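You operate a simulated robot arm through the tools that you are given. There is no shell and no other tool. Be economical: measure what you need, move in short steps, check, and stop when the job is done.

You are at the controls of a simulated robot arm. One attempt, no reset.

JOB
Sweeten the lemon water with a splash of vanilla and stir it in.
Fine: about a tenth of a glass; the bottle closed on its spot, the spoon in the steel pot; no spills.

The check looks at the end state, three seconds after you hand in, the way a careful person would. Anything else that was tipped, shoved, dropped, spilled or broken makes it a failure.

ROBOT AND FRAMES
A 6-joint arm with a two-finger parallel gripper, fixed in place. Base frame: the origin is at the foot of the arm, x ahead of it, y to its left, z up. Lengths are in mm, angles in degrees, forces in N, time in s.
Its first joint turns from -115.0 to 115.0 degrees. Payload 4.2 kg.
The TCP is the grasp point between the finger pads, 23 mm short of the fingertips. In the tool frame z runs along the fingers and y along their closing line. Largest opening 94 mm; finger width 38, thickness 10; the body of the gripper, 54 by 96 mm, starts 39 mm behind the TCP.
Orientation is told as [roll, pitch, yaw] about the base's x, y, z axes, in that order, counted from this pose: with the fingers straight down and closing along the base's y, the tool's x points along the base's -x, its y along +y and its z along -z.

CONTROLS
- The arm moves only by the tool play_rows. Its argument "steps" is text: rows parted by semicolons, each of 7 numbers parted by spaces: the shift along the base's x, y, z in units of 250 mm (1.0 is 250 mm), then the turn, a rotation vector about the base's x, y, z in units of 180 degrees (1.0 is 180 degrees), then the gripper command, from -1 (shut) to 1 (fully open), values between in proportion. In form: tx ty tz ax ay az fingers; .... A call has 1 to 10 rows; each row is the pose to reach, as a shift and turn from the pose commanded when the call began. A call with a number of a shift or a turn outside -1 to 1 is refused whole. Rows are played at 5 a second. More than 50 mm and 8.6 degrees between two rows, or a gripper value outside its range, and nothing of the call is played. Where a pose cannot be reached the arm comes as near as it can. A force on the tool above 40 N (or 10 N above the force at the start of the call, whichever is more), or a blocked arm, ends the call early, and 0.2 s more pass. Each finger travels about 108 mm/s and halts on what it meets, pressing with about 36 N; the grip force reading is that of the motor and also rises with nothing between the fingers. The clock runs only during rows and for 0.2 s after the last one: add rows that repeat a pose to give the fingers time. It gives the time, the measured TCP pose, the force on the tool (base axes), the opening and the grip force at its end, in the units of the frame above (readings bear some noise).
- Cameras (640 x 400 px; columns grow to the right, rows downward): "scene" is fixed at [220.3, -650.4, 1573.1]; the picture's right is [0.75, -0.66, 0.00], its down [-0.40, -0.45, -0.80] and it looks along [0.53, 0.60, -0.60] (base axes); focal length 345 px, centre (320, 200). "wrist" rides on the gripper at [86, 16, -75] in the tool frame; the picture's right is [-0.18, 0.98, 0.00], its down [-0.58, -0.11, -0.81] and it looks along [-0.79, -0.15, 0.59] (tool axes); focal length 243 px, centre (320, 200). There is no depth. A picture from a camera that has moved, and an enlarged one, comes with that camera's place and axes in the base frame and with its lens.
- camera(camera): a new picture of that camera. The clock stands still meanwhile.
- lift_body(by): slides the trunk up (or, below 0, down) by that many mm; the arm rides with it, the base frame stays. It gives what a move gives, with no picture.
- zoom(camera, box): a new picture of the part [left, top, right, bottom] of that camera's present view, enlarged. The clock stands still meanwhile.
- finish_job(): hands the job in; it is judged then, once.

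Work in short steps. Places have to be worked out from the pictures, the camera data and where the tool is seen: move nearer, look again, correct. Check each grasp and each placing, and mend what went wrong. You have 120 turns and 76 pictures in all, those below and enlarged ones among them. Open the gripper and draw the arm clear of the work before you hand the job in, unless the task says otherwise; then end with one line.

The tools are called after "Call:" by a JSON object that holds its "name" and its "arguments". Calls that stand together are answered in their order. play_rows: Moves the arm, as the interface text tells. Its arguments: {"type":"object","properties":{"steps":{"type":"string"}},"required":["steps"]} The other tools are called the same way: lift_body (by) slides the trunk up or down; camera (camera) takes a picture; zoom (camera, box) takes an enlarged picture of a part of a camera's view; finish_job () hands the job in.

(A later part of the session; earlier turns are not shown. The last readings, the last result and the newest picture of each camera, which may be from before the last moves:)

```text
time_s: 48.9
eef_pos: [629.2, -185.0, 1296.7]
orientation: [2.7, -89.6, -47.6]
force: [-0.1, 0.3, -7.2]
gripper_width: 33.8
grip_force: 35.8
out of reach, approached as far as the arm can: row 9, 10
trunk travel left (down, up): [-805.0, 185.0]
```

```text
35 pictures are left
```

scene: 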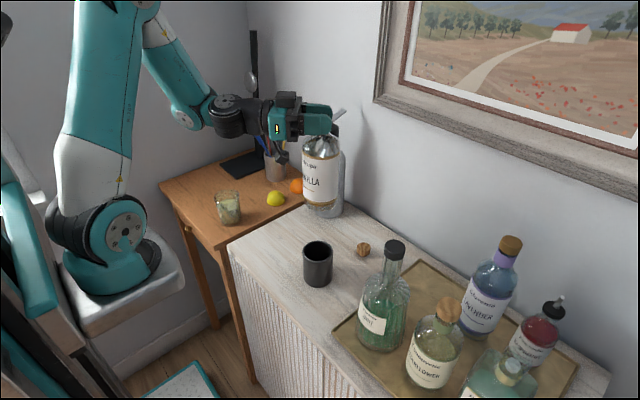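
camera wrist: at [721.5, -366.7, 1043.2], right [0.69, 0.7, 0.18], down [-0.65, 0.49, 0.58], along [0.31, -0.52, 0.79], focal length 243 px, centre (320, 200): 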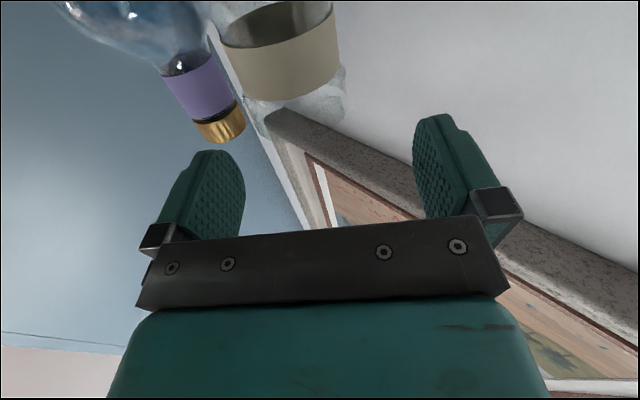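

Near a reach limit with the tool fully horizontal; a partial tilt of ~30° will help. First I check the liquid level in the bottle.

Call:
{"name": "zoom", "arguments": {"camera": "scene", "box": [260, 85, 380, 225]}}

```text
2.86 times, centred on (320, 155) of scene
camera zoom: at [220.3, -650.4, 1573.1], right [0.75, -0.66, 0.0], down [-0.4, -0.45, -0.8], along [0.53, 0.6, -0.6], focal length 986 px, centre (320, 329)
```

zoom: 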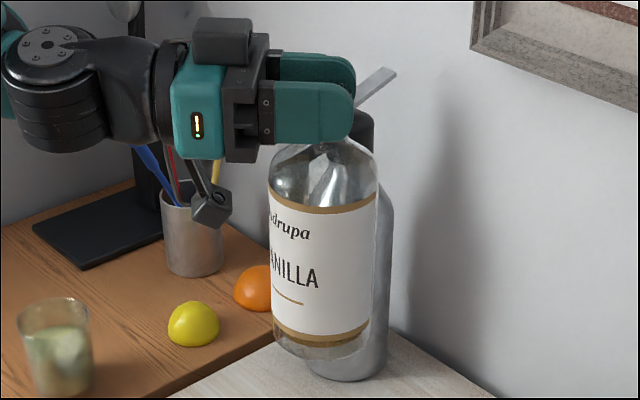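

The bottle is about half full (level ≈968 when standing), so flow should only start near 75°. I carry it toward the glass while tilting to ~48°.

Call:
{"name": "play_rows", "arguments": {"steps": "0 0.06 0 0.02 0.02 0 -1; -0.03 0.16 0 0.05 0.05 0 -1; -0.07 0.28 0 0.08 0.08 0 -1; -0.11 0.4 0 0.11 0.11 0 -1; -0.15 0.52 0 0.14 0.14 0 -1; -0.19 0.64 0 0.165 0.165 0 -1; -0.23 0.76 0 0.188 0.188 0 -1; -0.27 0.87 0 0.188 0.188 0 -1; -0.31 0.95 0 0.188 0.188 0 -1; -0.33 1 0 0.188 0.188 0 -1"}}

Call:
{"name": "camera", "arguments": {"camera": "scene"}}

```text
time_s: 51.1
eef_pos: [547.0, 66.6, 1295.6]
orientation: [0.0, -42.3, -45.1]
force: [0.4, -0.8, -8.1]
gripper_width: 33.7
grip_force: 35.8
trunk travel left (down, up): [-805.0, 185.0]
```

```text
33 pictures are left
```

scene: 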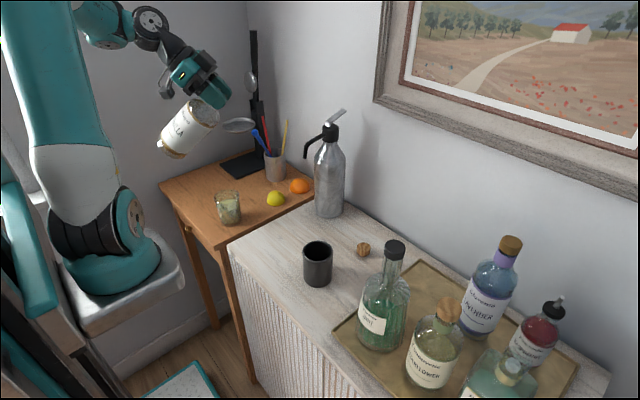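

Now I bring it above the glass: TCP to (528,153,1100), tilt to ~62°.

Call:
{"name": "play_rows", "arguments": {"steps": "-0.02 0.08 -0.08 0 0 0 -1; -0.04 0.18 -0.2 0.015 0.015 0 -1; -0.06 0.27 -0.32 0.03 0.03 0 -1; -0.076 0.34 -0.44 0.045 0.045 0 -1; -0.076 0.346 -0.56 0.056 0.056 0 -1; -0.076 0.346 -0.68 0.056 0.056 0 -1; -0.076 0.346 -0.77 0.056 0.056 0 -1; -0.076 0.346 -0.78 0.056 0.056 0 -1"}}

Call:
{"name": "camera", "arguments": {"camera": "wrist"}}

Call:
{"name": "zoom", "arguments": {"camera": "scene", "box": [140, 80, 320, 240]}}

```text
time_s: 52.9
eef_pos: [528.4, 151.5, 1101.4]
orientation: [0.0, -27.9, -45.1]
force: [-0.1, -0.2, -7.1]
gripper_width: 33.8
grip_force: 36.0
trunk travel left (down, up): [-805.0, 185.0]
```

```text
32 pictures are left
camera wrist: at [461.9, 240.7, 1127.7], right [0.81, 0.58, 0.09], down [0.02, -0.17, 0.98], along [0.59, -0.8, -0.15], focal length 243 px, centre (320, 200)
```

wrist: 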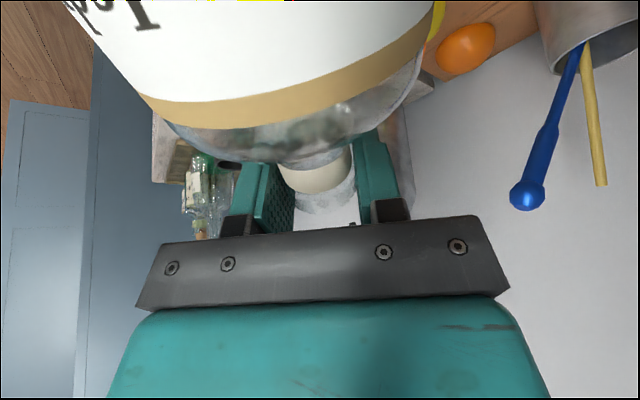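

```text
2.50 times, centred on (230, 160) of scene
camera zoom: at [220.3, -650.4, 1573.1], right [0.75, -0.66, 0.0], down [-0.4, -0.45, -0.8], along [0.53, 0.6, -0.6], focal length 862 px, centre (545, 300)
```

zoom: 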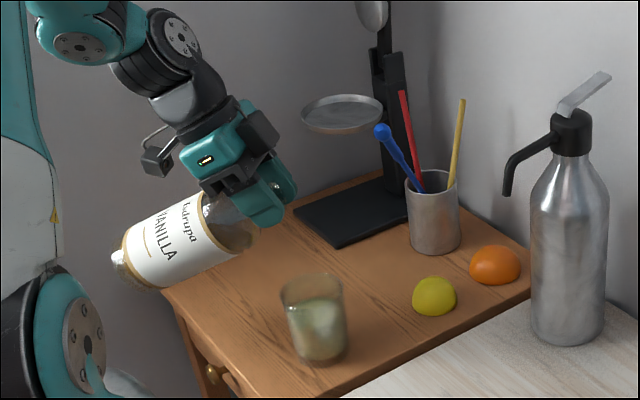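

The mouth is over the glass and the glass is plainly visible. I take a tight baseline zoom of its level before tilting further.

Call:
{"name": "zoom", "arguments": {"camera": "scene", "box": [200, 180, 260, 235]}}

Call:
{"name": "play_rows", "arguments": {"steps": "0 0 0 0.012 0.012 0 -1; 0 0 0 0.024 0.024 0 -1; 0 0 0 0.036 0.036 0 -1; 0 0 0 0.036 0.036 0 -1"}}

Call:
{"name": "zoom", "arguments": {"camera": "scene", "box": [150, 110, 270, 240]}}

```text
7.27 times, centred on (230, 208) of scene
camera zoom: at [220.3, -650.4, 1573.1], right [0.75, -0.66, 0.0], down [-0.4, -0.45, -0.8], along [0.53, 0.6, -0.6], focal length 2509 px, centre (974, 146)
```

zoom: 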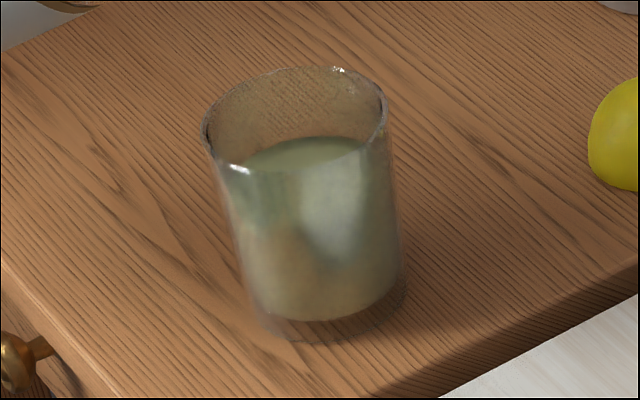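

```text
time_s: 53.9
eef_pos: [527.3, 152.2, 1101.6]
orientation: [0.0, -18.8, -45.0]
force: [0.9, -0.9, -7.4]
gripper_width: 33.7
grip_force: 35.8
trunk travel left (down, up): [-805.0, 185.0]
```

```text
3.08 times, centred on (210, 175) of scene
camera zoom: at [220.3, -650.4, 1573.1], right [0.75, -0.66, 0.0], down [-0.4, -0.45, -0.8], along [0.53, 0.6, -0.6], focal length 1061 px, centre (658, 277)
```

zoom: 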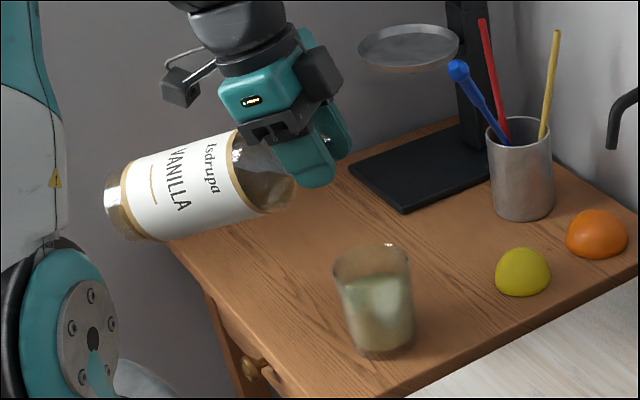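

No flow at 71°. I creep on in ~3° steps with looks.

Call:
{"name": "play_rows", "arguments": {"steps": "0 0 0 0.01 0.01 0 -1; 0 0 0 0.02 0.02 0 -1; 0 0 0 0.02 0.02 0 -1"}}

Call:
{"name": "zoom", "arguments": {"camera": "scene", "box": [200, 130, 270, 235]}}

```text
time_s: 54.7
eef_pos: [528.4, 150.8, 1101.3]
orientation: [0.1, -13.7, -45.0]
force: [0.3, 0.0, -7.1]
gripper_width: 33.6
grip_force: 36.2
trunk travel left (down, up): [-805.0, 185.0]
```

```text
3.81 times, centred on (235, 182) of scene
camera zoom: at [220.3, -650.4, 1573.1], right [0.75, -0.66, 0.0], down [-0.4, -0.45, -0.8], along [0.53, 0.6, -0.6], focal length 1314 px, centre (644, 267)
```

zoom: 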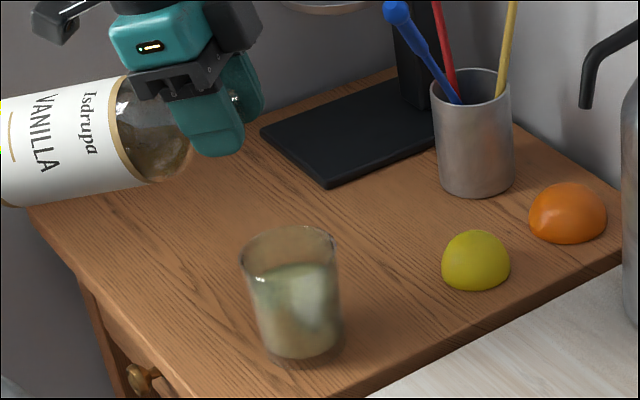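

Still nothing at 76°. Next, 80°.

Call:
{"name": "play_rows", "arguments": {"steps": "0 0 0 0.008 0.008 0 -1; 0 0 0 0.016 0.016 0 -1; 0 0 0 0.016 0.016 0 -1"}}

Call:
{"name": "zoom", "arguments": {"camera": "scene", "box": [200, 130, 270, 235]}}

```text
time_s: 55.5
eef_pos: [527.1, 151.3, 1102.3]
orientation: [0.0, -9.7, -45.0]
force: [0.4, -0.8, -6.9]
gripper_width: 33.5
grip_force: 36.5
trunk travel left (down, up): [-805.0, 185.0]
```

```text
3.81 times, centred on (235, 182) of scene
camera zoom: at [220.3, -650.4, 1573.1], right [0.75, -0.66, 0.0], down [-0.4, -0.45, -0.8], along [0.53, 0.6, -0.6], focal length 1314 px, centre (644, 267)
```

zoom: 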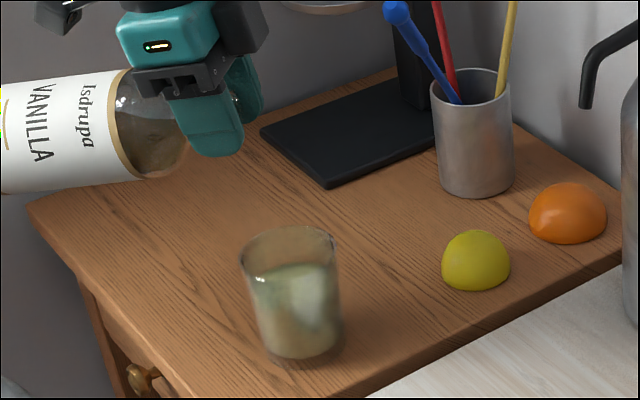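

Still dry at 80°. I lower 40 mm to shorten the fall and go to 83°.

Call:
{"name": "play_rows", "arguments": {"steps": "0 0 -0.08 0 0 0 -1; 0 0 -0.16 0 0 0 -1; 0 0 -0.16 0.006 0.006 0 -1; 0 0 -0.16 0.012 0.012 0 -1; 0 0 -0.16 0.012 0.012 0 -1"}}

Call:
{"name": "zoom", "arguments": {"camera": "scene", "box": [200, 130, 270, 235]}}

```text
time_s: 56.7
eef_pos: [527.0, 152.1, 1060.6]
orientation: [0.0, -6.6, -45.0]
force: [0.2, 0.3, -7.5]
gripper_width: 33.7
grip_force: 35.6
trunk travel left (down, up): [-805.0, 185.0]
```

```text
3.81 times, centred on (235, 182) of scene
camera zoom: at [220.3, -650.4, 1573.1], right [0.75, -0.66, 0.0], down [-0.4, -0.45, -0.8], along [0.53, 0.6, -0.6], focal length 1314 px, centre (644, 267)
```

zoom: 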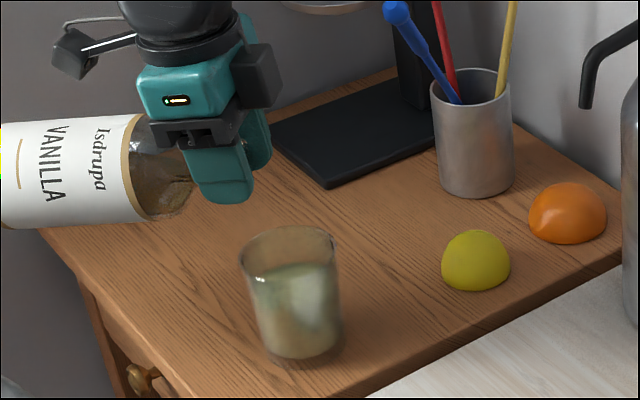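

Not flowing yet at 83°; on to 87°.

Call:
{"name": "play_rows", "arguments": {"steps": "0 0 0 0.007 0.007 0 -1; 0 0 0 0.014 0.014 0 -1; 0 0 0 0.014 0.014 0 -1"}}

Call:
{"name": "zoom", "arguments": {"camera": "scene", "box": [200, 130, 270, 235]}}

```text
time_s: 57.5
eef_pos: [525.9, 152.0, 1060.6]
orientation: [-0.1, -3.0, -45.0]
force: [-0.4, 0.3, -7.2]
gripper_width: 33.8
grip_force: 36.1
trunk travel left (down, up): [-805.0, 185.0]
```

```text
3.81 times, centred on (235, 182) of scene
camera zoom: at [220.3, -650.4, 1573.1], right [0.75, -0.66, 0.0], down [-0.4, -0.45, -0.8], along [0.53, 0.6, -0.6], focal length 1314 px, centre (644, 267)
```

zoom: 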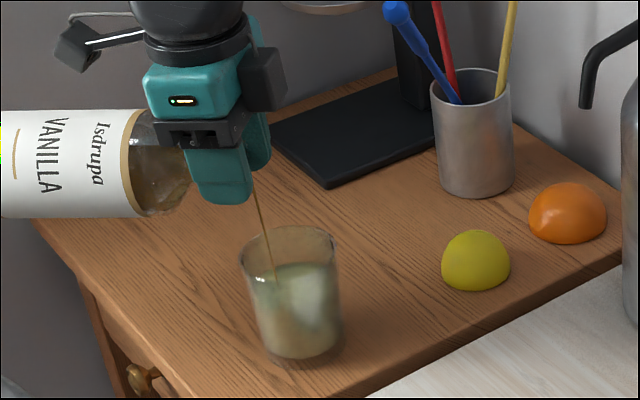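

A thin stream has started and lands inside the glass, slightly left of centre. I nudge toward the centre and hold briefly.

Call:
{"name": "play_rows", "arguments": {"steps": "0.015 -0.012 0 0 0 0 -1; 0.03 -0.024 0 0 0 0 -1; 0.03 -0.024 0 0 0 0 -1"}}

Call:
{"name": "zoom", "arguments": {"camera": "scene", "box": [200, 180, 260, 235]}}

```text
time_s: 58.3
eef_pos: [534.6, 145.6, 1061.9]
orientation: [-0.1, -3.1, -45.0]
force: [0.7, 0.5, -7.7]
gripper_width: 33.7
grip_force: 35.9
trunk travel left (down, up): [-805.0, 185.0]
```

```text
7.27 times, centred on (230, 208) of scene
camera zoom: at [220.3, -650.4, 1573.1], right [0.75, -0.66, 0.0], down [-0.4, -0.45, -0.8], along [0.53, 0.6, -0.6], focal length 2509 px, centre (974, 146)
```

zoom: 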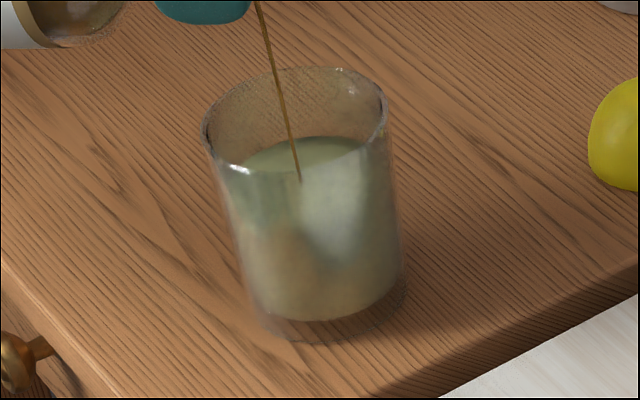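

Stream is centred and slow; level barely up. I hold for about 1.2 s.

Call:
{"name": "play_rows", "arguments": {"steps": "0 0 0 0 0 0 -1; 0 0 0 0 0 0 -1; 0 0 0 0 0 0 -1; 0 0 0 0 0 0 -1; 0 0 0 0 0 0 -1"}}

Call:
{"name": "zoom", "arguments": {"camera": "scene", "box": [200, 180, 260, 235]}}

```text
time_s: 59.5
eef_pos: [535.5, 146.0, 1062.0]
orientation: [0.0, -3.1, -45.0]
force: [-0.2, 0.1, -7.4]
gripper_width: 33.7
grip_force: 35.5
trunk travel left (down, up): [-805.0, 185.0]
```

```text
7.27 times, centred on (230, 208) of scene
camera zoom: at [220.3, -650.4, 1573.1], right [0.75, -0.66, 0.0], down [-0.4, -0.45, -0.8], along [0.53, 0.6, -0.6], focal length 2509 px, centre (974, 146)
```

zoom: 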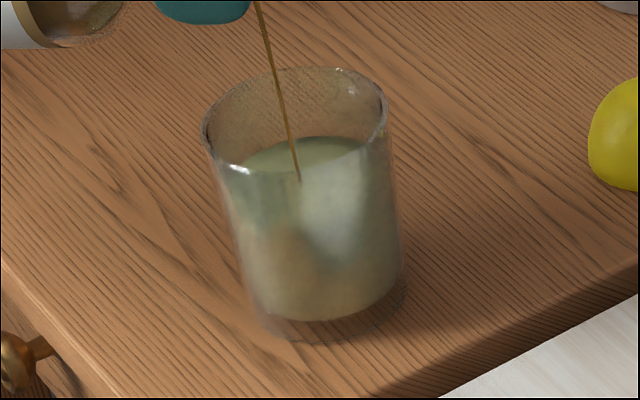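

Flow is very slow; I increase by ~2° and hold ~1.6 s.

Call:
{"name": "play_rows", "arguments": {"steps": "0 0 0 0.004 0.004 0 -1; 0 0 0 0.008 0.008 0 -1; 0 0 0 0.008 0.008 0 -1; 0 0 0 0.008 0.008 0 -1; 0 0 0 0.008 0.008 0 -1; 0 0 0 0.008 0.008 0 -1; 0 0 0 0.008 0.008 0 -1"}}

Call:
{"name": "zoom", "arguments": {"camera": "scene", "box": [200, 180, 260, 235]}}

```text
time_s: 61.1
eef_pos: [535.6, 146.0, 1061.8]
orientation: [0.0, -0.9, -44.9]
force: [0.0, -0.1, -8.7]
gripper_width: 33.7
grip_force: 36.1
trunk travel left (down, up): [-805.0, 185.0]
```

```text
7.27 times, centred on (230, 208) of scene
camera zoom: at [220.3, -650.4, 1573.1], right [0.75, -0.66, 0.0], down [-0.4, -0.45, -0.8], along [0.53, 0.6, -0.6], focal length 2509 px, centre (974, 146)
```

zoom: 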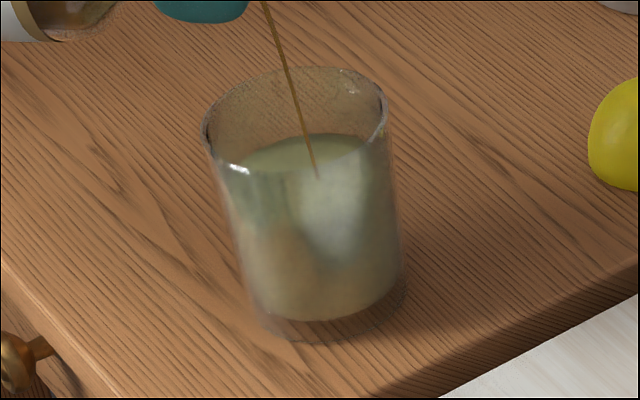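

Level is up by about 3 of the ~13 px needed. I hold another ~2.2 s at this rate.

Call:
{"name": "play_rows", "arguments": {"steps": "0 0 0 0.002 0.002 0 -1; 0 0 0 0.004 0.004 0 -1; 0 0 0 0.004 0.004 0 -1; 0 0 0 0.004 0.004 0 -1; 0 0 0 0.004 0.004 0 -1; 0 0 0 0.004 0.004 0 -1; 0 0 0 0.004 0.004 0 -1; 0 0 0 0.004 0.004 0 -1; 0 0 0 0.004 0.004 0 -1; 0 0 0 0.004 0.004 0 -1"}}

Call:
{"name": "zoom", "arguments": {"camera": "scene", "box": [200, 180, 260, 235]}}

```text
time_s: 63.3
eef_pos: [536.5, 146.8, 1062.3]
orientation: [0.0, -0.1, -45.0]
force: [-0.2, -0.9, -7.0]
gripper_width: 33.8
grip_force: 36.2
trunk travel left (down, up): [-805.0, 185.0]
```

```text
7.27 times, centred on (230, 208) of scene
camera zoom: at [220.3, -650.4, 1573.1], right [0.75, -0.66, 0.0], down [-0.4, -0.45, -0.8], along [0.53, 0.6, -0.6], focal length 2509 px, centre (974, 146)
```

zoom: 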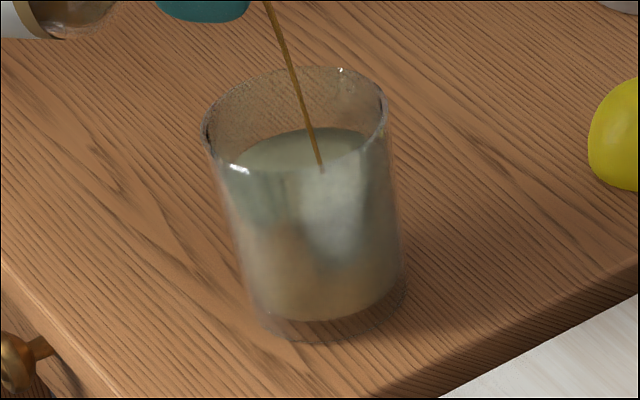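

About 9 px risen (~two thirds). I hold ~0.5 s more and then tilt back while rising.

Call:
{"name": "play_rows", "arguments": {"steps": "0 0 0 0 0 0 -1; 0 0 0 0 0 0 -1; 0 0 0 -0.03 -0.03 0 -1; 0 0 0.03 -0.06 -0.06 0 -1; 0 0 0.08 -0.09 -0.09 0 -1; 0 0 0.16 -0.11 -0.11 0 -1; 0 0 0.24 -0.13 -0.13 0 -1; 0 0 0.24 -0.13 -0.13 0 -1"}}

Call:
{"name": "zoom", "arguments": {"camera": "scene", "box": [200, 180, 260, 235]}}

```text
time_s: 65.1
eef_pos: [534.4, 147.3, 1122.8]
orientation: [0.0, -33.0, -44.9]
force: [1.3, 0.7, -6.8]
gripper_width: 33.8
grip_force: 35.7
trunk travel left (down, up): [-805.0, 185.0]
```

```text
7.27 times, centred on (230, 208) of scene
camera zoom: at [220.3, -650.4, 1573.1], right [0.75, -0.66, 0.0], down [-0.4, -0.45, -0.8], along [0.53, 0.6, -0.6], focal length 2509 px, centre (974, 146)
```

zoom: 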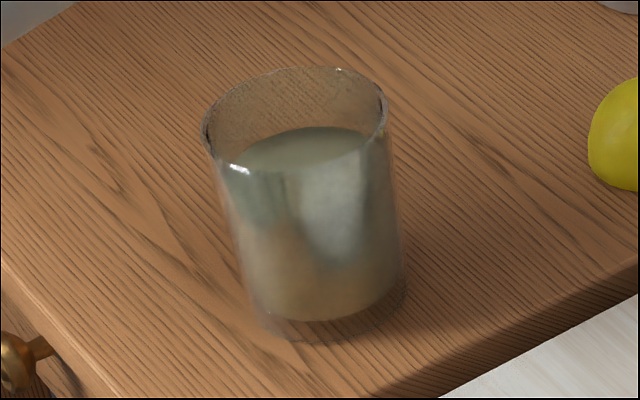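

Rise ≈10–11 px, roughly 7–8 % of the glass. I add a short second splash (~1 s) using the same pose.

Call:
{"name": "play_rows", "arguments": {"steps": "0 0 -0.1 0.03 0.03 0 -1; 0 0 -0.2 0.062 0.062 0 -1; 0 0 -0.24 0.094 0.094 0 -1; 0 0 -0.24 0.126 0.126 0 -1; 0 0 -0.24 0.13 0.13 0 -1; 0 0 -0.24 0.13 0.13 0 -1; 0 0 -0.24 0.13 0.13 0 -1; 0 0 -0.24 0.13 0.13 0 -1; 0 0 -0.24 0.1 0.1 0 -1; 0 0 -0.2 0.07 0.07 0 -1"}}

Call:
{"name": "zoom", "arguments": {"camera": "scene", "box": [200, 180, 260, 235]}}

```text
time_s: 67.3
eef_pos: [534.9, 146.4, 1072.2]
orientation: [0.0, -15.3, -45.0]
force: [0.0, -0.6, -6.9]
gripper_width: 33.5
grip_force: 35.9
trunk travel left (down, up): [-805.0, 185.0]
```

```text
7.27 times, centred on (230, 208) of scene
camera zoom: at [220.3, -650.4, 1573.1], right [0.75, -0.66, 0.0], down [-0.4, -0.45, -0.8], along [0.53, 0.6, -0.6], focal length 2509 px, centre (974, 146)
```

zoom: 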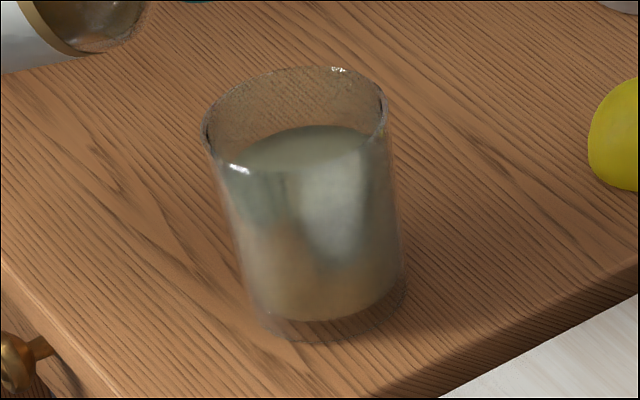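

Now about 12 px, ≈9 % of the glass — good. I raise and tilt the bottle back, reversing the path.

Call:
{"name": "play_rows", "arguments": {"steps": "0 0 0.08 -0.03 -0.03 0 -1; 0 0 0.2 -0.06 -0.06 0 -1; 0 -0.02 0.33 -0.09 -0.09 0 -1; 0.02 -0.06 0.46 -0.106 -0.106 0 -1; 0.03 -0.12 0.59 -0.106 -0.106 0 -1; 0.04 -0.19 0.72 -0.106 -0.106 0 -1; 0.05 -0.26 0.84 -0.106 -0.106 0 -1; 0.05 -0.32 0.89 -0.106 -0.106 0 -1; 0.05 -0.32 0.89 -0.106 -0.106 0 -1"}}

Call:
{"name": "play_rows", "arguments": {"steps": "0.02 -0.06 0 -0.02 -0.02 0 -1; 0.05 -0.16 0 -0.05 -0.05 0 -1; 0.09 -0.28 0 -0.08 -0.08 0 -1; 0.13 -0.4 0 -0.1 -0.1 0 -1; 0.17 -0.52 0 -0.12 -0.12 0 -1; 0.22 -0.64 0 -0.14 -0.14 0 -1; 0.27 -0.76 0 -0.155 -0.155 0 -1; 0.32 -0.88 0 -0.165 -0.165 0 -1; 0.36 -0.98 0 -0.165 -0.165 0 -1; 0.38 -1 0 -0.165 -0.165 0 -1"}}

```text
time_s: 69.3
eef_pos: [546.6, 66.5, 1297.3]
orientation: [0.0, -42.2, -45.0]
force: [-0.6, 0.5, -6.8]
gripper_width: 33.7
grip_force: 36.0
trunk travel left (down, up): [-805.0, 185.0]
```

```text
time_s: 71.5
eef_pos: [642.7, -183.8, 1293.1]
orientation: [0.1, -84.3, -45.2]
force: [0.3, -0.3, -7.0]
gripper_width: 33.7
grip_force: 36.0
trunk travel left (down, up): [-805.0, 185.0]
```

I finish leveling the bottle and carry it above its spot.

Call:
{"name": "play_rows", "arguments": {"steps": "0.05 -0.1 0 -0.012 -0.012 0 -1; 0.11 -0.23 0 -0.0224 -0.0224 0 -1; 0.17 -0.36 0 -0.0224 -0.0224 0 -1; 0.23 -0.49 0 -0.0224 -0.0224 0 -1; 0.29 -0.62 0 -0.0224 -0.0224 0 -1; 0.35 -0.75 0 -0.0224 -0.0224 0 -1; 0.41 -0.87 0 -0.0224 -0.0224 0 -1; 0.46 -0.96 0 -0.0224 -0.0224 0 -1; 0.477 -0.993 0 -0.0224 -0.0224 0 -1; 0.477 -0.993 0 -0.0224 -0.0224 0 -1"}}

Call:
{"name": "camera", "arguments": {"camera": "scene"}}

```text
time_s: 73.7
eef_pos: [761.3, -434.0, 1293.4]
orientation: [5.4, -90.0, -50.4]
force: [0.7, -0.3, -7.7]
gripper_width: 33.4
grip_force: 35.9
trunk travel left (down, up): [-805.0, 185.0]
```

```text
18 pictures are left
```

scene: 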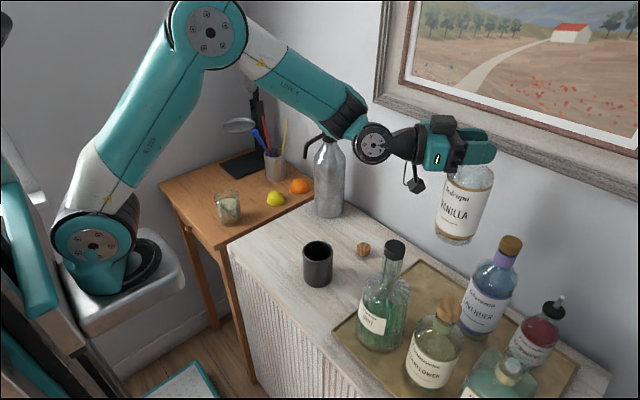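

Bottle upright over its spot. I lower it to just above the tray, then slowly to contact.

Call:
{"name": "play_rows", "arguments": {"steps": "0.002 0.006 -0.1 0 0 0 -1; 0.002 0.006 -0.24 0 0 0 -1; 0.002 0.006 -0.38 0 0 0 -1; 0.002 0.006 -0.52 0 0 0 -1; 0.002 0.006 -0.66 0 0 0 -1; 0.002 0.006 -0.75 0 0 0 -1; 0.002 0.006 -0.79 0 0 0 -1; 0.002 0.006 -0.8 0 0 0 -1; 0.002 0.006 -0.8 0 0 0 -1"}}

Call:
{"name": "play_rows", "arguments": {"steps": "0 0 -0.006 0 0 0 -1; 0 0 -0.012 0 0 0 -1; 0 0 -0.018 0 0 0 -1; 0 0 -0.022 0 0 0 -1"}}

```text
time_s: 75.7
eef_pos: [762.3, -431.4, 1092.8]
orientation: [16.6, -89.8, -61.6]
force: [0.4, -0.1, -7.4]
gripper_width: 33.6
grip_force: 35.6
trunk travel left (down, up): [-805.0, 185.0]
```

```text
time_s: 76.7
eef_pos: [760.0, -431.2, 1088.9]
orientation: [-1.7, -89.9, -43.2]
force: [-1.2, 0.0, -5.0]
gripper_width: 33.3
grip_force: 35.6
trunk travel left (down, up): [-805.0, 185.0]
```

Contact is just beginning (force eased from -7.4 to -5). A couple of mm more, then release.

Call:
{"name": "play_rows", "arguments": {"steps": "0 0 -0.004 0 0 0 -1; 0 0 -0.008 0 0 0 -1; 0 0 -0.008 0 0 0 -1"}}

```text
time_s: 77.5
eef_pos: [762.0, -430.7, 1088.6]
orientation: [168.5, -89.8, 146.5]
force: [-0.6, -0.2, 12.0]
gripper_width: 34.0
grip_force: 35.9
trunk travel left (down, up): [-805.0, 185.0]
```

Firm on the tray. I release gently, rise and back off, straightening the tool toward vertical.

Call:
{"name": "play_rows", "arguments": {"steps": "0 0 0.006 0 0 0 -1; 0 0 0.006 0 0 0 -0.1; 0 0 0.006 0 0 0 1; 0 0 0.006 0 0 0 1; 0 0 0.15 0 0 0 1; 0 0 0.32 0 0 0 1; 0 0 0.5 0 0 0 1; 0 0 0.66 0 0 0 1; -0.13 0.13 0.66 0 0 0 1; -0.26 0.26 0.66 0 0 0 1"}}

Call:
{"name": "play_rows", "arguments": {"steps": "0 0.05 0 0.0314 0.0314 0 1; 0 0.1 0 0.0628 0.0628 0 1; 0.03 0.15 0 0.0942 0.0942 0 1; 0.06 0.2 0 0.1256 0.1256 0 1; 0.09 0.25 0 0.157 0.157 0 1; 0.12 0.3 0 0.1884 0.1884 0 1; 0.15 0.35 0 0.2198 0.2198 0 1; 0.16 0.4 0 0.2512 0.2512 0 1; 0.16 0.45 0 0.2826 0.2826 0 1; 0.16 0.5 0 0.314 0.314 0 1"}}

Call:
{"name": "play_rows", "arguments": {"steps": "0 0 0 0.02 0.02 0 1; 0 0 0 0.0395 0.0395 0 1; 0 0 0 0.0395 0.0395 0 1"}}

```text
time_s: 79.7
eef_pos: [697.8, -366.1, 1248.1]
orientation: [38.9, -89.8, -83.8]
force: [0.8, -0.6, -0.6]
gripper_width: 93.9
grip_force: 0.0
trunk travel left (down, up): [-805.0, 185.0]
```

```text
time_s: 81.9
eef_pos: [735.7, -241.1, 1250.6]
orientation: [0.0, -9.9, -45.0]
force: [0.5, 0.8, 0.4]
gripper_width: 93.9
grip_force: 0.1
trunk travel left (down, up): [-805.0, 185.0]
```

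```text
time_s: 82.7
eef_pos: [736.4, -240.2, 1250.4]
orientation: [0.1, 0.1, -45.0]
force: [-0.9, 0.6, -0.4]
gripper_width: 94.0
grip_force: 0.1
trunk travel left (down, up): [-805.0, 185.0]
```

Next the stopper: yaw back to 0 and descend over (741,-230.6).

Call:
{"name": "play_rows", "arguments": {"steps": "0.01 0.02 0 0 0 0.042 1; 0.017 0.038 0 0 0 0.084 1; 0.017 0.038 -0.12 0 0 0.126 1; 0.017 0.038 -0.28 0 0 0.168 1; 0.017 0.038 -0.44 0 0 0.21 1; 0.017 0.038 -0.6 0 0 0.25 1; 0.017 0.038 -0.78 0 0 0.25 1; 0.017 0.038 -0.95 0 0 0.25 1; 0.017 0.038 -1 0 0 0.25 1; 0.017 0.038 -1 0 0 0.25 1"}}

Call:
{"name": "camera", "arguments": {"camera": "wrist"}}

```text
time_s: 84.9
eef_pos: [739.3, -229.4, 1000.0]
orientation: [0.0, 0.0, 0.0]
force: [0.8, 0.2, -0.3]
gripper_width: 93.9
grip_force: 0.1
trunk travel left (down, up): [-805.0, 185.0]
```

```text
17 pictures are left
camera wrist: at [653.2, -214.6, 1074.8], right [0.18, 0.98, 0.0], down [0.58, -0.11, 0.81], along [0.79, -0.15, -0.59], focal length 243 px, centre (320, 200)
```

wrist: 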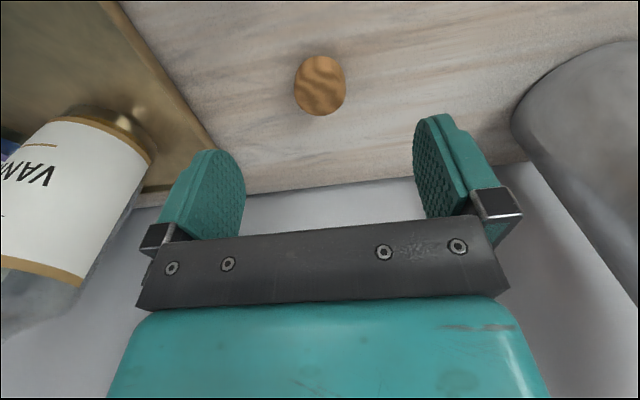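

Stopper is standing where I left it. I descend and grip it.

Call:
{"name": "play_rows", "arguments": {"steps": "0.004 -0.002 -0.15 0 0 0 1; 0.004 -0.002 -0.28 0 0 0 1; 0.004 -0.002 -0.35 0 0 0 1; 0.004 -0.002 -0.358 0 0 0 1; 0.004 -0.002 -0.358 0 0 0 -1; 0.004 -0.002 -0.358 0 0 0 -1; 0.004 -0.002 -0.358 0 0 0 -1; 0.004 -0.002 -0.358 0 0 0 -1"}}

```text
time_s: 86.7
eef_pos: [742.6, -232.1, 911.4]
orientation: [0.0, 0.0, 0.0]
force: [0.8, -1.2, -0.4]
gripper_width: 35.0
grip_force: 36.0
trunk travel left (down, up): [-805.0, 185.0]
```

Gripped at 35.0 mm. I lift and carry it above the bottle mouth.

Call:
{"name": "play_rows", "arguments": {"steps": "0 0 0.1 0 0 0 -1; 0 0 0.28 0 0 0 -1; 0 0 0.46 0 0 0 -1; 0 0 0.64 0 0 0 -1; 0 0 0.82 0 0 0 -1; 0 -0.05 0.99 0 0 0 -1; 0.03 -0.24 1 0 0 0 -1; 0.05 -0.43 1 0 0 0 -1; 0.07 -0.62 1 0 0 0 -1; 0.084 -0.8 1 0 0 0 -1"}}

Call:
{"name": "camera", "arguments": {"camera": "wrist"}}

Call:
{"name": "zoom", "arguments": {"camera": "scene", "box": [390, 170, 500, 320]}}

```text
time_s: 88.9
eef_pos: [763.0, -430.3, 1165.0]
orientation: [0.1, 0.1, 0.0]
force: [0.0, 1.4, 0.1]
gripper_width: 35.2
grip_force: 35.6
trunk travel left (down, up): [-805.0, 185.0]
```

```text
16 pictures are left
camera wrist: at [677.3, -413.2, 1239.5], right [0.18, 0.98, 0.0], down [0.58, -0.11, 0.81], along [0.79, -0.15, -0.59], focal length 243 px, centre (320, 200)
```

wrist: 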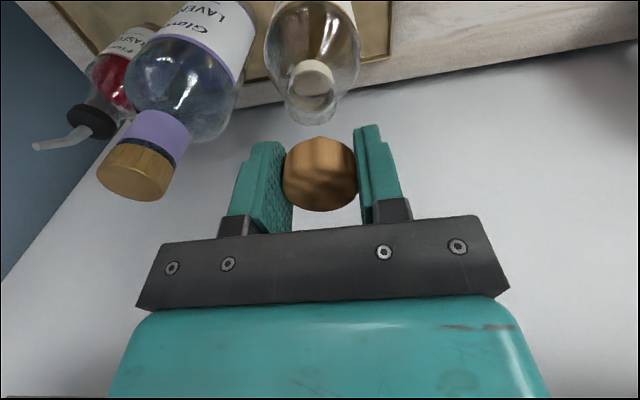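

```text
2.67 times, centred on (445, 245) of scene
camera zoom: at [220.3, -650.4, 1573.1], right [0.75, -0.66, 0.0], down [-0.4, -0.45, -0.8], along [0.53, 0.6, -0.6], focal length 920 px, centre (-13, 80)
```

zoom: 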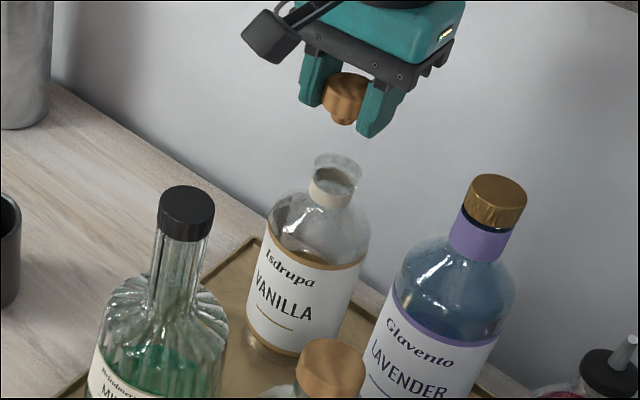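

The mouth reads ≈(764,-433), a few mm in -y from the stopper. I shift and descend to just above the mouth, and check again.

Call:
{"name": "play_rows", "arguments": {"steps": "0.003 -0.014 -0.04 0 0 0 -1; 0.003 -0.014 -0.08 0 0 0 -1; 0.003 -0.014 -0.08 0 0 0 -1"}}

Call:
{"name": "zoom", "arguments": {"camera": "wrist", "box": [220, 60, 420, 240]}}

Call:
{"name": "zoom", "arguments": {"camera": "scene", "box": [410, 190, 480, 260]}}

```text
time_s: 89.7
eef_pos: [762.5, -433.7, 1143.8]
orientation: [0.0, 0.1, 0.0]
force: [-0.1, 0.2, 0.3]
gripper_width: 34.9
grip_force: 35.6
trunk travel left (down, up): [-805.0, 185.0]
```

```text
2.22 times, centred on (320, 150) of wrist
camera zoom: at [676.4, -418.7, 1218.3], right [0.18, 0.98, 0.0], down [0.58, -0.11, 0.81], along [0.79, -0.15, -0.59], focal length 539 px, centre (320, 311)
```

zoom: 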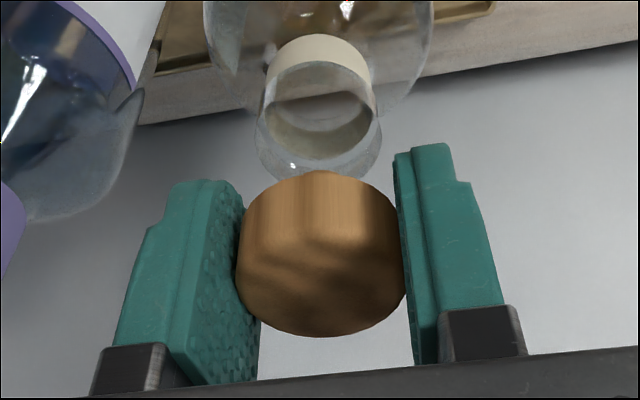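

```text
5.71 times, centred on (445, 225) of scene
camera zoom: at [220.3, -650.4, 1573.1], right [0.75, -0.66, 0.0], down [-0.4, -0.45, -0.8], along [0.53, 0.6, -0.6], focal length 1971 px, centre (-394, 57)
```

zoom: 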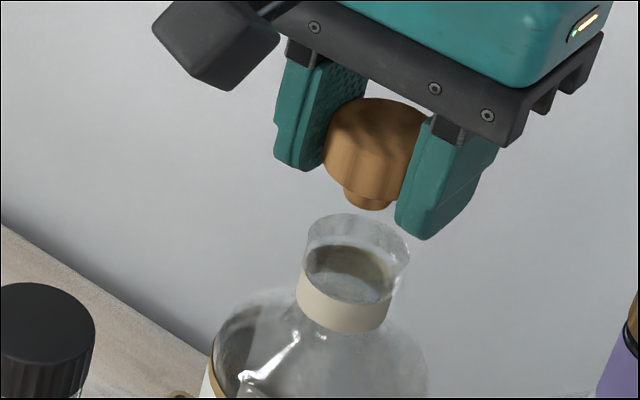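

Cork and mouth are aligned in both views. I lower slowly to insert, watching the force.

Call:
{"name": "play_rows", "arguments": {"steps": "0 0 -0.03 0 0 0 -1; 0 0 -0.06 0 0 0 -1; 0 0 -0.085 0 0 0 -1; 0 0 -0.105 0 0 0 -1"}}

Call:
{"name": "play_rows", "arguments": {"steps": "0 0 -0.012 0 0 0 -1; 0 0 -0.022 0 0 0 -1; 0 0 -0.03 0 0 0 -1"}}

```text
time_s: 90.7
eef_pos: [764.9, -434.7, 1117.3]
orientation: [-0.1, 0.0, 0.0]
force: [0.9, 0.6, -0.1]
gripper_width: 34.9
grip_force: 35.9
trunk travel left (down, up): [-805.0, 185.0]
```

```text
time_s: 91.5
eef_pos: [764.6, -436.5, 1108.3]
orientation: [0.0, 0.0, 0.0]
force: [-0.8, 2.6, 1.1]
gripper_width: 35.0
grip_force: 36.3
trunk travel left (down, up): [-805.0, 185.0]
```

Not seated yet (little force). I push a bit further.

Call:
{"name": "play_rows", "arguments": {"steps": "0 0 -0.008 0 0 0 -1; 0 0 -0.016 0 0 0 -1; 0 0 -0.016 0 0 0 -1"}}

Call:
{"name": "zoom", "arguments": {"camera": "scene", "box": [410, 190, 480, 260]}}

```text
time_s: 92.3
eef_pos: [764.1, -434.8, 1108.9]
orientation: [-0.1, -0.3, 0.1]
force: [-1.7, 3.0, 23.5]
gripper_width: 35.1
grip_force: 36.2
trunk travel left (down, up): [-805.0, 185.0]
```

```text
5.71 times, centred on (445, 225) of scene
camera zoom: at [220.3, -650.4, 1573.1], right [0.75, -0.66, 0.0], down [-0.4, -0.45, -0.8], along [0.53, 0.6, -0.6], focal length 1971 px, centre (-394, 57)
```

zoom: 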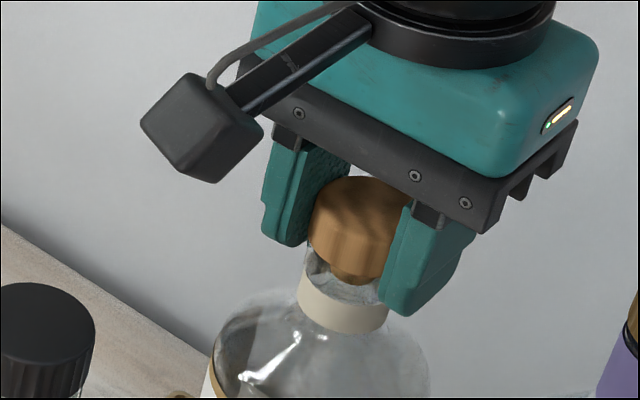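

Seated with 23 N. I relieve, release, and rise.

Call:
{"name": "play_rows", "arguments": {"steps": "0 0 0.01 0 0 0 -1; 0 0 0.012 0 0 0 0; 0 0 0.012 0 0 0 1; 0 0 0.012 0 0 0 1; 0 0 0.15 0 0 0 1; 0 0 0.33 0 0 0 1; -0.05 0.05 0.5 0 0 0 1; -0.15 0.15 0.6 0 0 0 1; -0.28 0.28 0.6 0 0 0 1; -0.4 0.42 0.6 0 0 0 1"}}

Call:
{"name": "camera", "arguments": {"camera": "scene"}}

```text
time_s: 94.5
eef_pos: [664.6, -329.2, 1253.4]
orientation: [0.0, 0.1, 0.0]
force: [0.4, -0.9, 0.3]
gripper_width: 94.3
grip_force: 0.1
trunk travel left (down, up): [-805.0, 185.0]
```

```text
11 pictures are left
```

scene: 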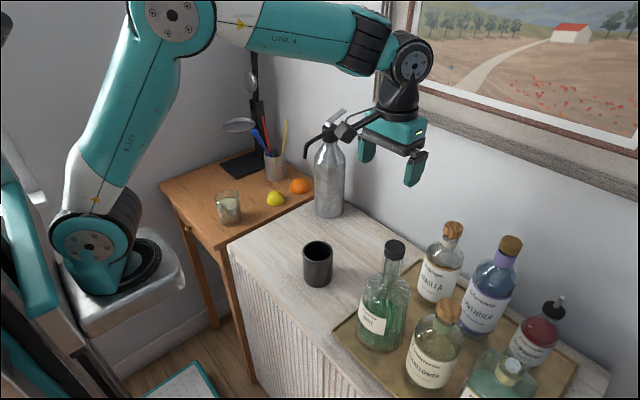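

Vanilla is closed on its spot. Now the spoon: I travel toward the pot, yawing +33° for a horizontal grasp on its thick handle.

Call:
{"name": "play_rows", "arguments": {"steps": "-0.03 0.15 0 0 0 0 1; -0.06 0.33 0 0 0 0 1; -0.1 0.5 0 0 0 0 1; -0.14 0.68 0 0 0 0 1; -0.18 0.86 0 0 0 0 1; -0.22 1 0 0 0 0 1"}}

Call:
{"name": "play_rows", "arguments": {"steps": "0 0.15 0 0 0 0.042 1; 0 0.3 0 0 0 0.084 1; 0 0.45 0 0 0 0.126 1; 0 0.6 0 0 0 0.1667 1; 0 0.75 0 0 0 0.1833 1; 0 0.83 0 0 0 0.1833 1; 0 0.83 0 0 0 0.1833 1"}}

Call:
{"name": "play_rows", "arguments": {"steps": "0 0 0 0.024 -0.0373 0 1; 0 0 0 0.048 -0.0746 0 1; 0 0 0 0.072 -0.1119 0 1; 0 0 0 0.096 -0.1492 0 1; 0 0 0 0.12 -0.1865 0 1; 0 0 0 0.144 -0.2238 0 1; 0 0 0 0.168 -0.2611 0 1; 0 0 0 0.192 -0.2984 0 1; 0 0 0 0.216 -0.3357 0 1; 0 0 0 0.24 -0.373 0 1"}}

```text
time_s: 95.9
eef_pos: [606.4, -78.3, 1251.9]
orientation: [0.1, 0.0, 0.0]
force: [-0.7, 0.3, -0.2]
gripper_width: 94.0
grip_force: 0.1
trunk travel left (down, up): [-805.0, 185.0]
```

```text
time_s: 97.5
eef_pos: [609.2, 128.6, 1254.0]
orientation: [0.0, 0.0, 33.0]
force: [1.1, -0.2, 0.1]
gripper_width: 93.9
grip_force: 0.1
trunk travel left (down, up): [-805.0, 185.0]
```

```text
time_s: 99.7
eef_pos: [608.0, 126.6, 1254.8]
orientation: [-1.1, -79.8, 33.9]
force: [-0.1, 0.5, 0.3]
gripper_width: 94.1
grip_force: 0.1
trunk travel left (down, up): [-805.0, 185.0]
```

I finish the tilt to horizontal and move to the staging point (689,180,1150).

Call:
{"name": "play_rows", "arguments": {"steps": "0 0 0 0.015 -0.0233 0 1; 0.06 0.04 0 0.03 -0.0467 0 1; 0.19 0.12 -0.04 0.03 -0.0467 0 1; 0.28 0.18 -0.16 0.03 -0.0467 0 1; 0.324 0.212 -0.3 0.03 -0.0467 0 1; 0.324 0.212 -0.42 0.03 -0.0467 0 1; 0.324 0.212 -0.42 0.03 -0.0467 0 1"}}

Call:
{"name": "zoom", "arguments": {"camera": "scene", "box": [210, 70, 330, 200]}}

Call:
{"name": "camera", "arguments": {"camera": "wrist"}}

```text
time_s: 101.3
eef_pos: [688.9, 180.2, 1148.2]
orientation: [-53.3, -89.7, 85.9]
force: [0.6, -0.8, 0.1]
gripper_width: 94.0
grip_force: 0.0
trunk travel left (down, up): [-805.0, 185.0]
```

```text
3.08 times, centred on (270, 135) of scene
camera zoom: at [220.3, -650.4, 1573.1], right [0.75, -0.66, 0.0], down [-0.4, -0.45, -0.8], along [0.53, 0.6, -0.6], focal length 1061 px, centre (474, 400)
```

zoom: 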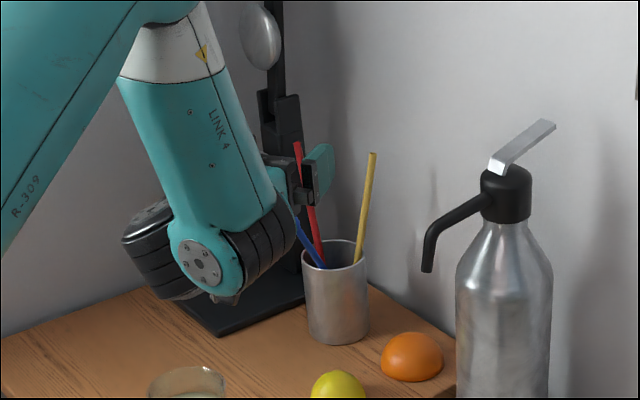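

```text
9 pictures are left
camera wrist: at [618.5, 150.7, 1062.3], right [-0.53, 0.83, 0.18], down [-0.62, -0.52, 0.58], along [0.58, 0.2, 0.79], focal length 243 px, centre (320, 200)
```

wrist: 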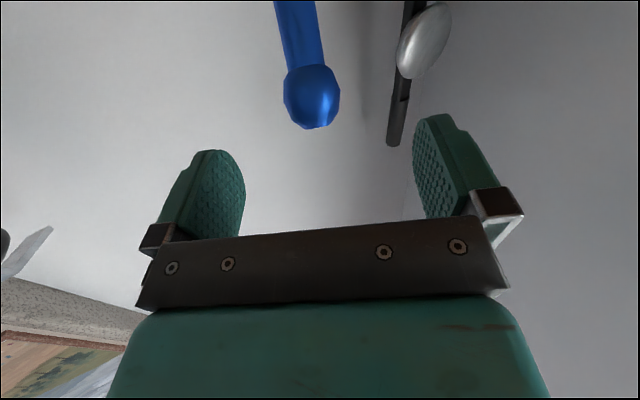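

Ball fix (698,186,1112) confirms the estimate. I descend to z≈1075 beside the handle, then advance 36 mm so that it lies between the pads.

Call:
{"name": "play_rows", "arguments": {"steps": "-0.004 0.006 -0.1 0 0 0 1; -0.004 0.006 -0.2 0 0 0 1; -0.004 0.006 -0.292 0 0 0 1; 0.05 0.04 -0.292 0 0 0 1; 0.09 0.065 -0.292 0 0 0 1; 0.116 0.085 -0.292 0 0 0 1; 0.116 0.085 -0.292 0 0 0 1"}}

Call:
{"name": "camera", "arguments": {"camera": "wrist"}}

```text
time_s: 102.9
eef_pos: [718.0, 202.0, 1075.7]
orientation: [-54.1, -89.6, 87.1]
force: [0.5, 1.2, 0.3]
gripper_width: 94.0
grip_force: 0.1
out of reach, approached as far as the arm can: row 2, 3, 4
trunk travel left (down, up): [-805.0, 185.0]
```

```text
8 pictures are left
camera wrist: at [646.9, 173.7, 989.9], right [-0.53, 0.83, 0.18], down [-0.62, -0.52, 0.58], along [0.58, 0.2, 0.79], focal length 243 px, centre (320, 200)
```

wrist: 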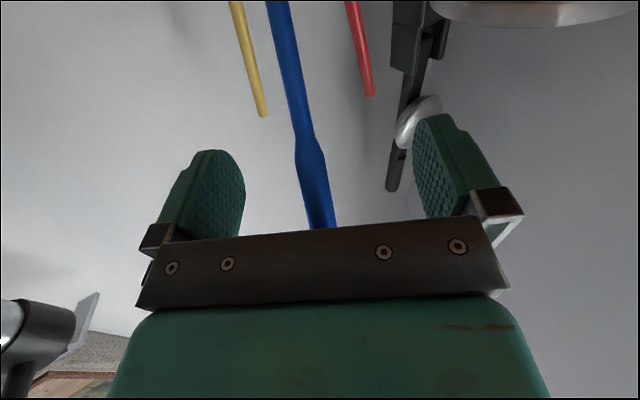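

The thick handle is between the pads near the grasp point. I close.

Call:
{"name": "play_rows", "arguments": {"steps": "0 0 0 0 0 0 0; 0 0 0 0 0 0 -1; 0 0 0 0 0 0 -1; 0 0 0 0 0 0 -1; 0 0 0 0 0 0 -1"}}

```text
time_s: 104.1
eef_pos: [718.1, 201.8, 1076.9]
orientation: [-70.7, -89.7, 103.4]
force: [4.1, -2.4, 5.2]
gripper_width: 12.7
grip_force: 35.7
trunk travel left (down, up): [-805.0, 185.0]
```

Gripped at 12.7 mm. I draw the spoon up out of the pot, mostly along its own lean.

Call:
{"name": "play_rows", "arguments": {"steps": "-0.02 -0.013 0.045 0 0 0 -1; -0.045 -0.03 0.1 0 0 0 -1; -0.07 -0.045 0.16 0 0 0 -1; -0.095 -0.062 0.22 0 0 0 -1; -0.12 -0.08 0.28 0 0 0 -1; -0.145 -0.095 0.34 0 0 0 -1; -0.17 -0.11 0.4 0 0 0 -1; -0.195 -0.127 0.46 0 0 0 -1; -0.22 -0.143 0.52 0 0 0 -1; -0.22 -0.143 0.58 0 0 0 -1"}}

Call:
{"name": "zoom", "arguments": {"camera": "scene", "box": [200, 70, 330, 220]}}

```text
time_s: 106.3
eef_pos: [665.1, 163.3, 1222.7]
orientation: [-42.6, -89.8, 75.2]
force: [-0.5, 0.4, -0.5]
gripper_width: 12.6
grip_force: 35.8
trunk travel left (down, up): [-805.0, 185.0]
```

```text
2.67 times, centred on (265, 145) of scene
camera zoom: at [220.3, -650.4, 1573.1], right [0.75, -0.66, 0.0], down [-0.4, -0.45, -0.8], along [0.53, 0.6, -0.6], focal length 920 px, centre (467, 347)
```

zoom: 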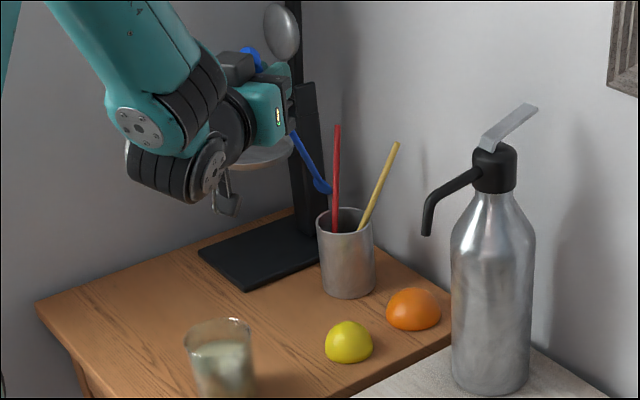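

The spoon is out; tip is ≈192 mm beyond the grasp point. I rotate it to vertical while moving above the glass centre at a safe height.

Call:
{"name": "play_rows", "arguments": {"steps": "-0.04 -0.01 0.05 0 0 0 -1; -0.12 -0.03 0.11 -0.0209 0.0322 0 -1; -0.22 -0.05 0.11 -0.0418 0.0643 0 -1; -0.32 -0.08 0.11 -0.0627 0.0965 0 -1; -0.42 -0.1 0.11 -0.0836 0.1286 0 -1; -0.472 -0.116 0.11 -0.1045 0.1608 0 -1; -0.472 -0.116 0.11 -0.1045 0.1608 0 -1"}}

Call:
{"name": "camera", "arguments": {"camera": "scene"}}

```text
time_s: 107.9
eef_pos: [548.2, 136.1, 1249.8]
orientation: [-0.7, -55.2, 33.4]
force: [0.4, -0.8, -1.3]
gripper_width: 12.7
grip_force: 36.5
trunk travel left (down, up): [-805.0, 185.0]
```

```text
6 pictures are left
```

scene: 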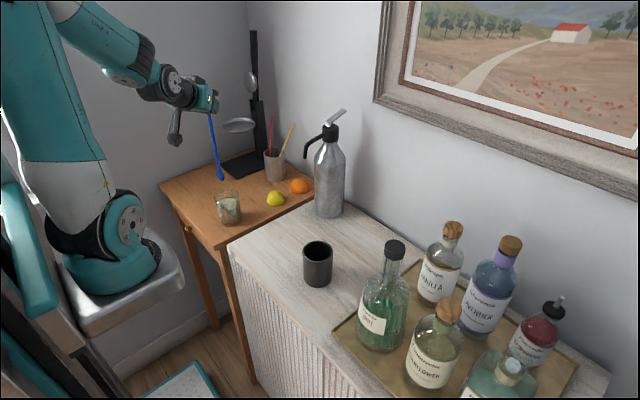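

Spoon is vertical over the glass centre, tip ≈1055. I lower it into the drink (tip ≈907, above the bottom).

Call:
{"name": "play_rows", "arguments": {"steps": "0 -0.006 -0.1 0 0 0 -1; 0 -0.006 -0.2 0 0 0 -1; 0 -0.006 -0.3 0 0 0 -1; 0 -0.006 -0.4 0 0 0 -1; 0 -0.006 -0.48 0 0 0 -1; 0 -0.006 -0.54 0 0 0 -1; 0 -0.006 -0.58 0 0 0 -1; 0 -0.006 -0.58 0 0 0 -1"}}

Call:
{"name": "zoom", "arguments": {"camera": "scene", "box": [190, 140, 270, 235]}}

```text
time_s: 109.7
eef_pos: [557.6, 143.3, 1106.2]
orientation: [-0.6, -55.6, 33.4]
force: [-0.3, -0.3, 25.1]
gripper_width: 12.7
grip_force: 35.7
out of reach, approached as far as the arm can: row 3, 4, 5, 6, 7, 8
trunk travel left (down, up): [-805.0, 185.0]
```

```text
4.21 times, centred on (230, 188) of scene
camera zoom: at [220.3, -650.4, 1573.1], right [0.75, -0.66, 0.0], down [-0.4, -0.45, -0.8], along [0.53, 0.6, -0.6], focal length 1452 px, centre (699, 253)
```

zoom: 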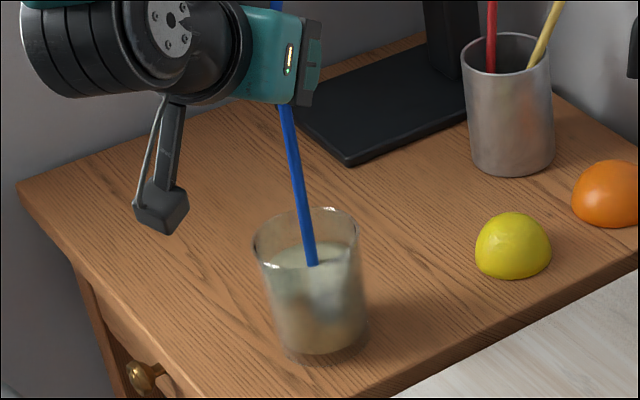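

The tip touched the bottom (25 N) and the arm is at its fold limit 10 mm off. I raise the trunk, which lifts the spoon straight up and gives the arm room to reach.

Call:
{"name": "lift_body", "arguments": {"by": 120}}

```text
time_s: 111.2
eef_pos: [556.9, 142.4, 1224.2]
orientation: [-0.6, -55.2, 33.4]
force: [-0.7, 0.0, -0.5]
gripper_width: 12.7
grip_force: 36.3
trunk travel left (down, up): [-925.0, 65.0]
```

Clear now. I move back over the centre and lower again to ~12 mm above the bottom.

Call:
{"name": "play_rows", "arguments": {"steps": "-0.02 -0.018 0 0 0 0 -1; -0.036 -0.034 -0.08 0 0 0 -1; -0.036 -0.034 -0.18 0 0 0 -1; -0.036 -0.034 -0.28 0 0 0 -1; -0.036 -0.034 -0.36 0 0 0 -1; -0.036 -0.034 -0.42 0 0 0 -1; -0.036 -0.034 -0.42 0 0 0 -1"}}

```text
time_s: 112.8
eef_pos: [547.3, 134.8, 1118.9]
orientation: [-0.6, -55.2, 33.4]
force: [0.2, -0.4, 0.1]
gripper_width: 12.6
grip_force: 36.0
out of reach, approached as far as the arm can: row 1, 2, 3
trunk travel left (down, up): [-925.0, 65.0]
```

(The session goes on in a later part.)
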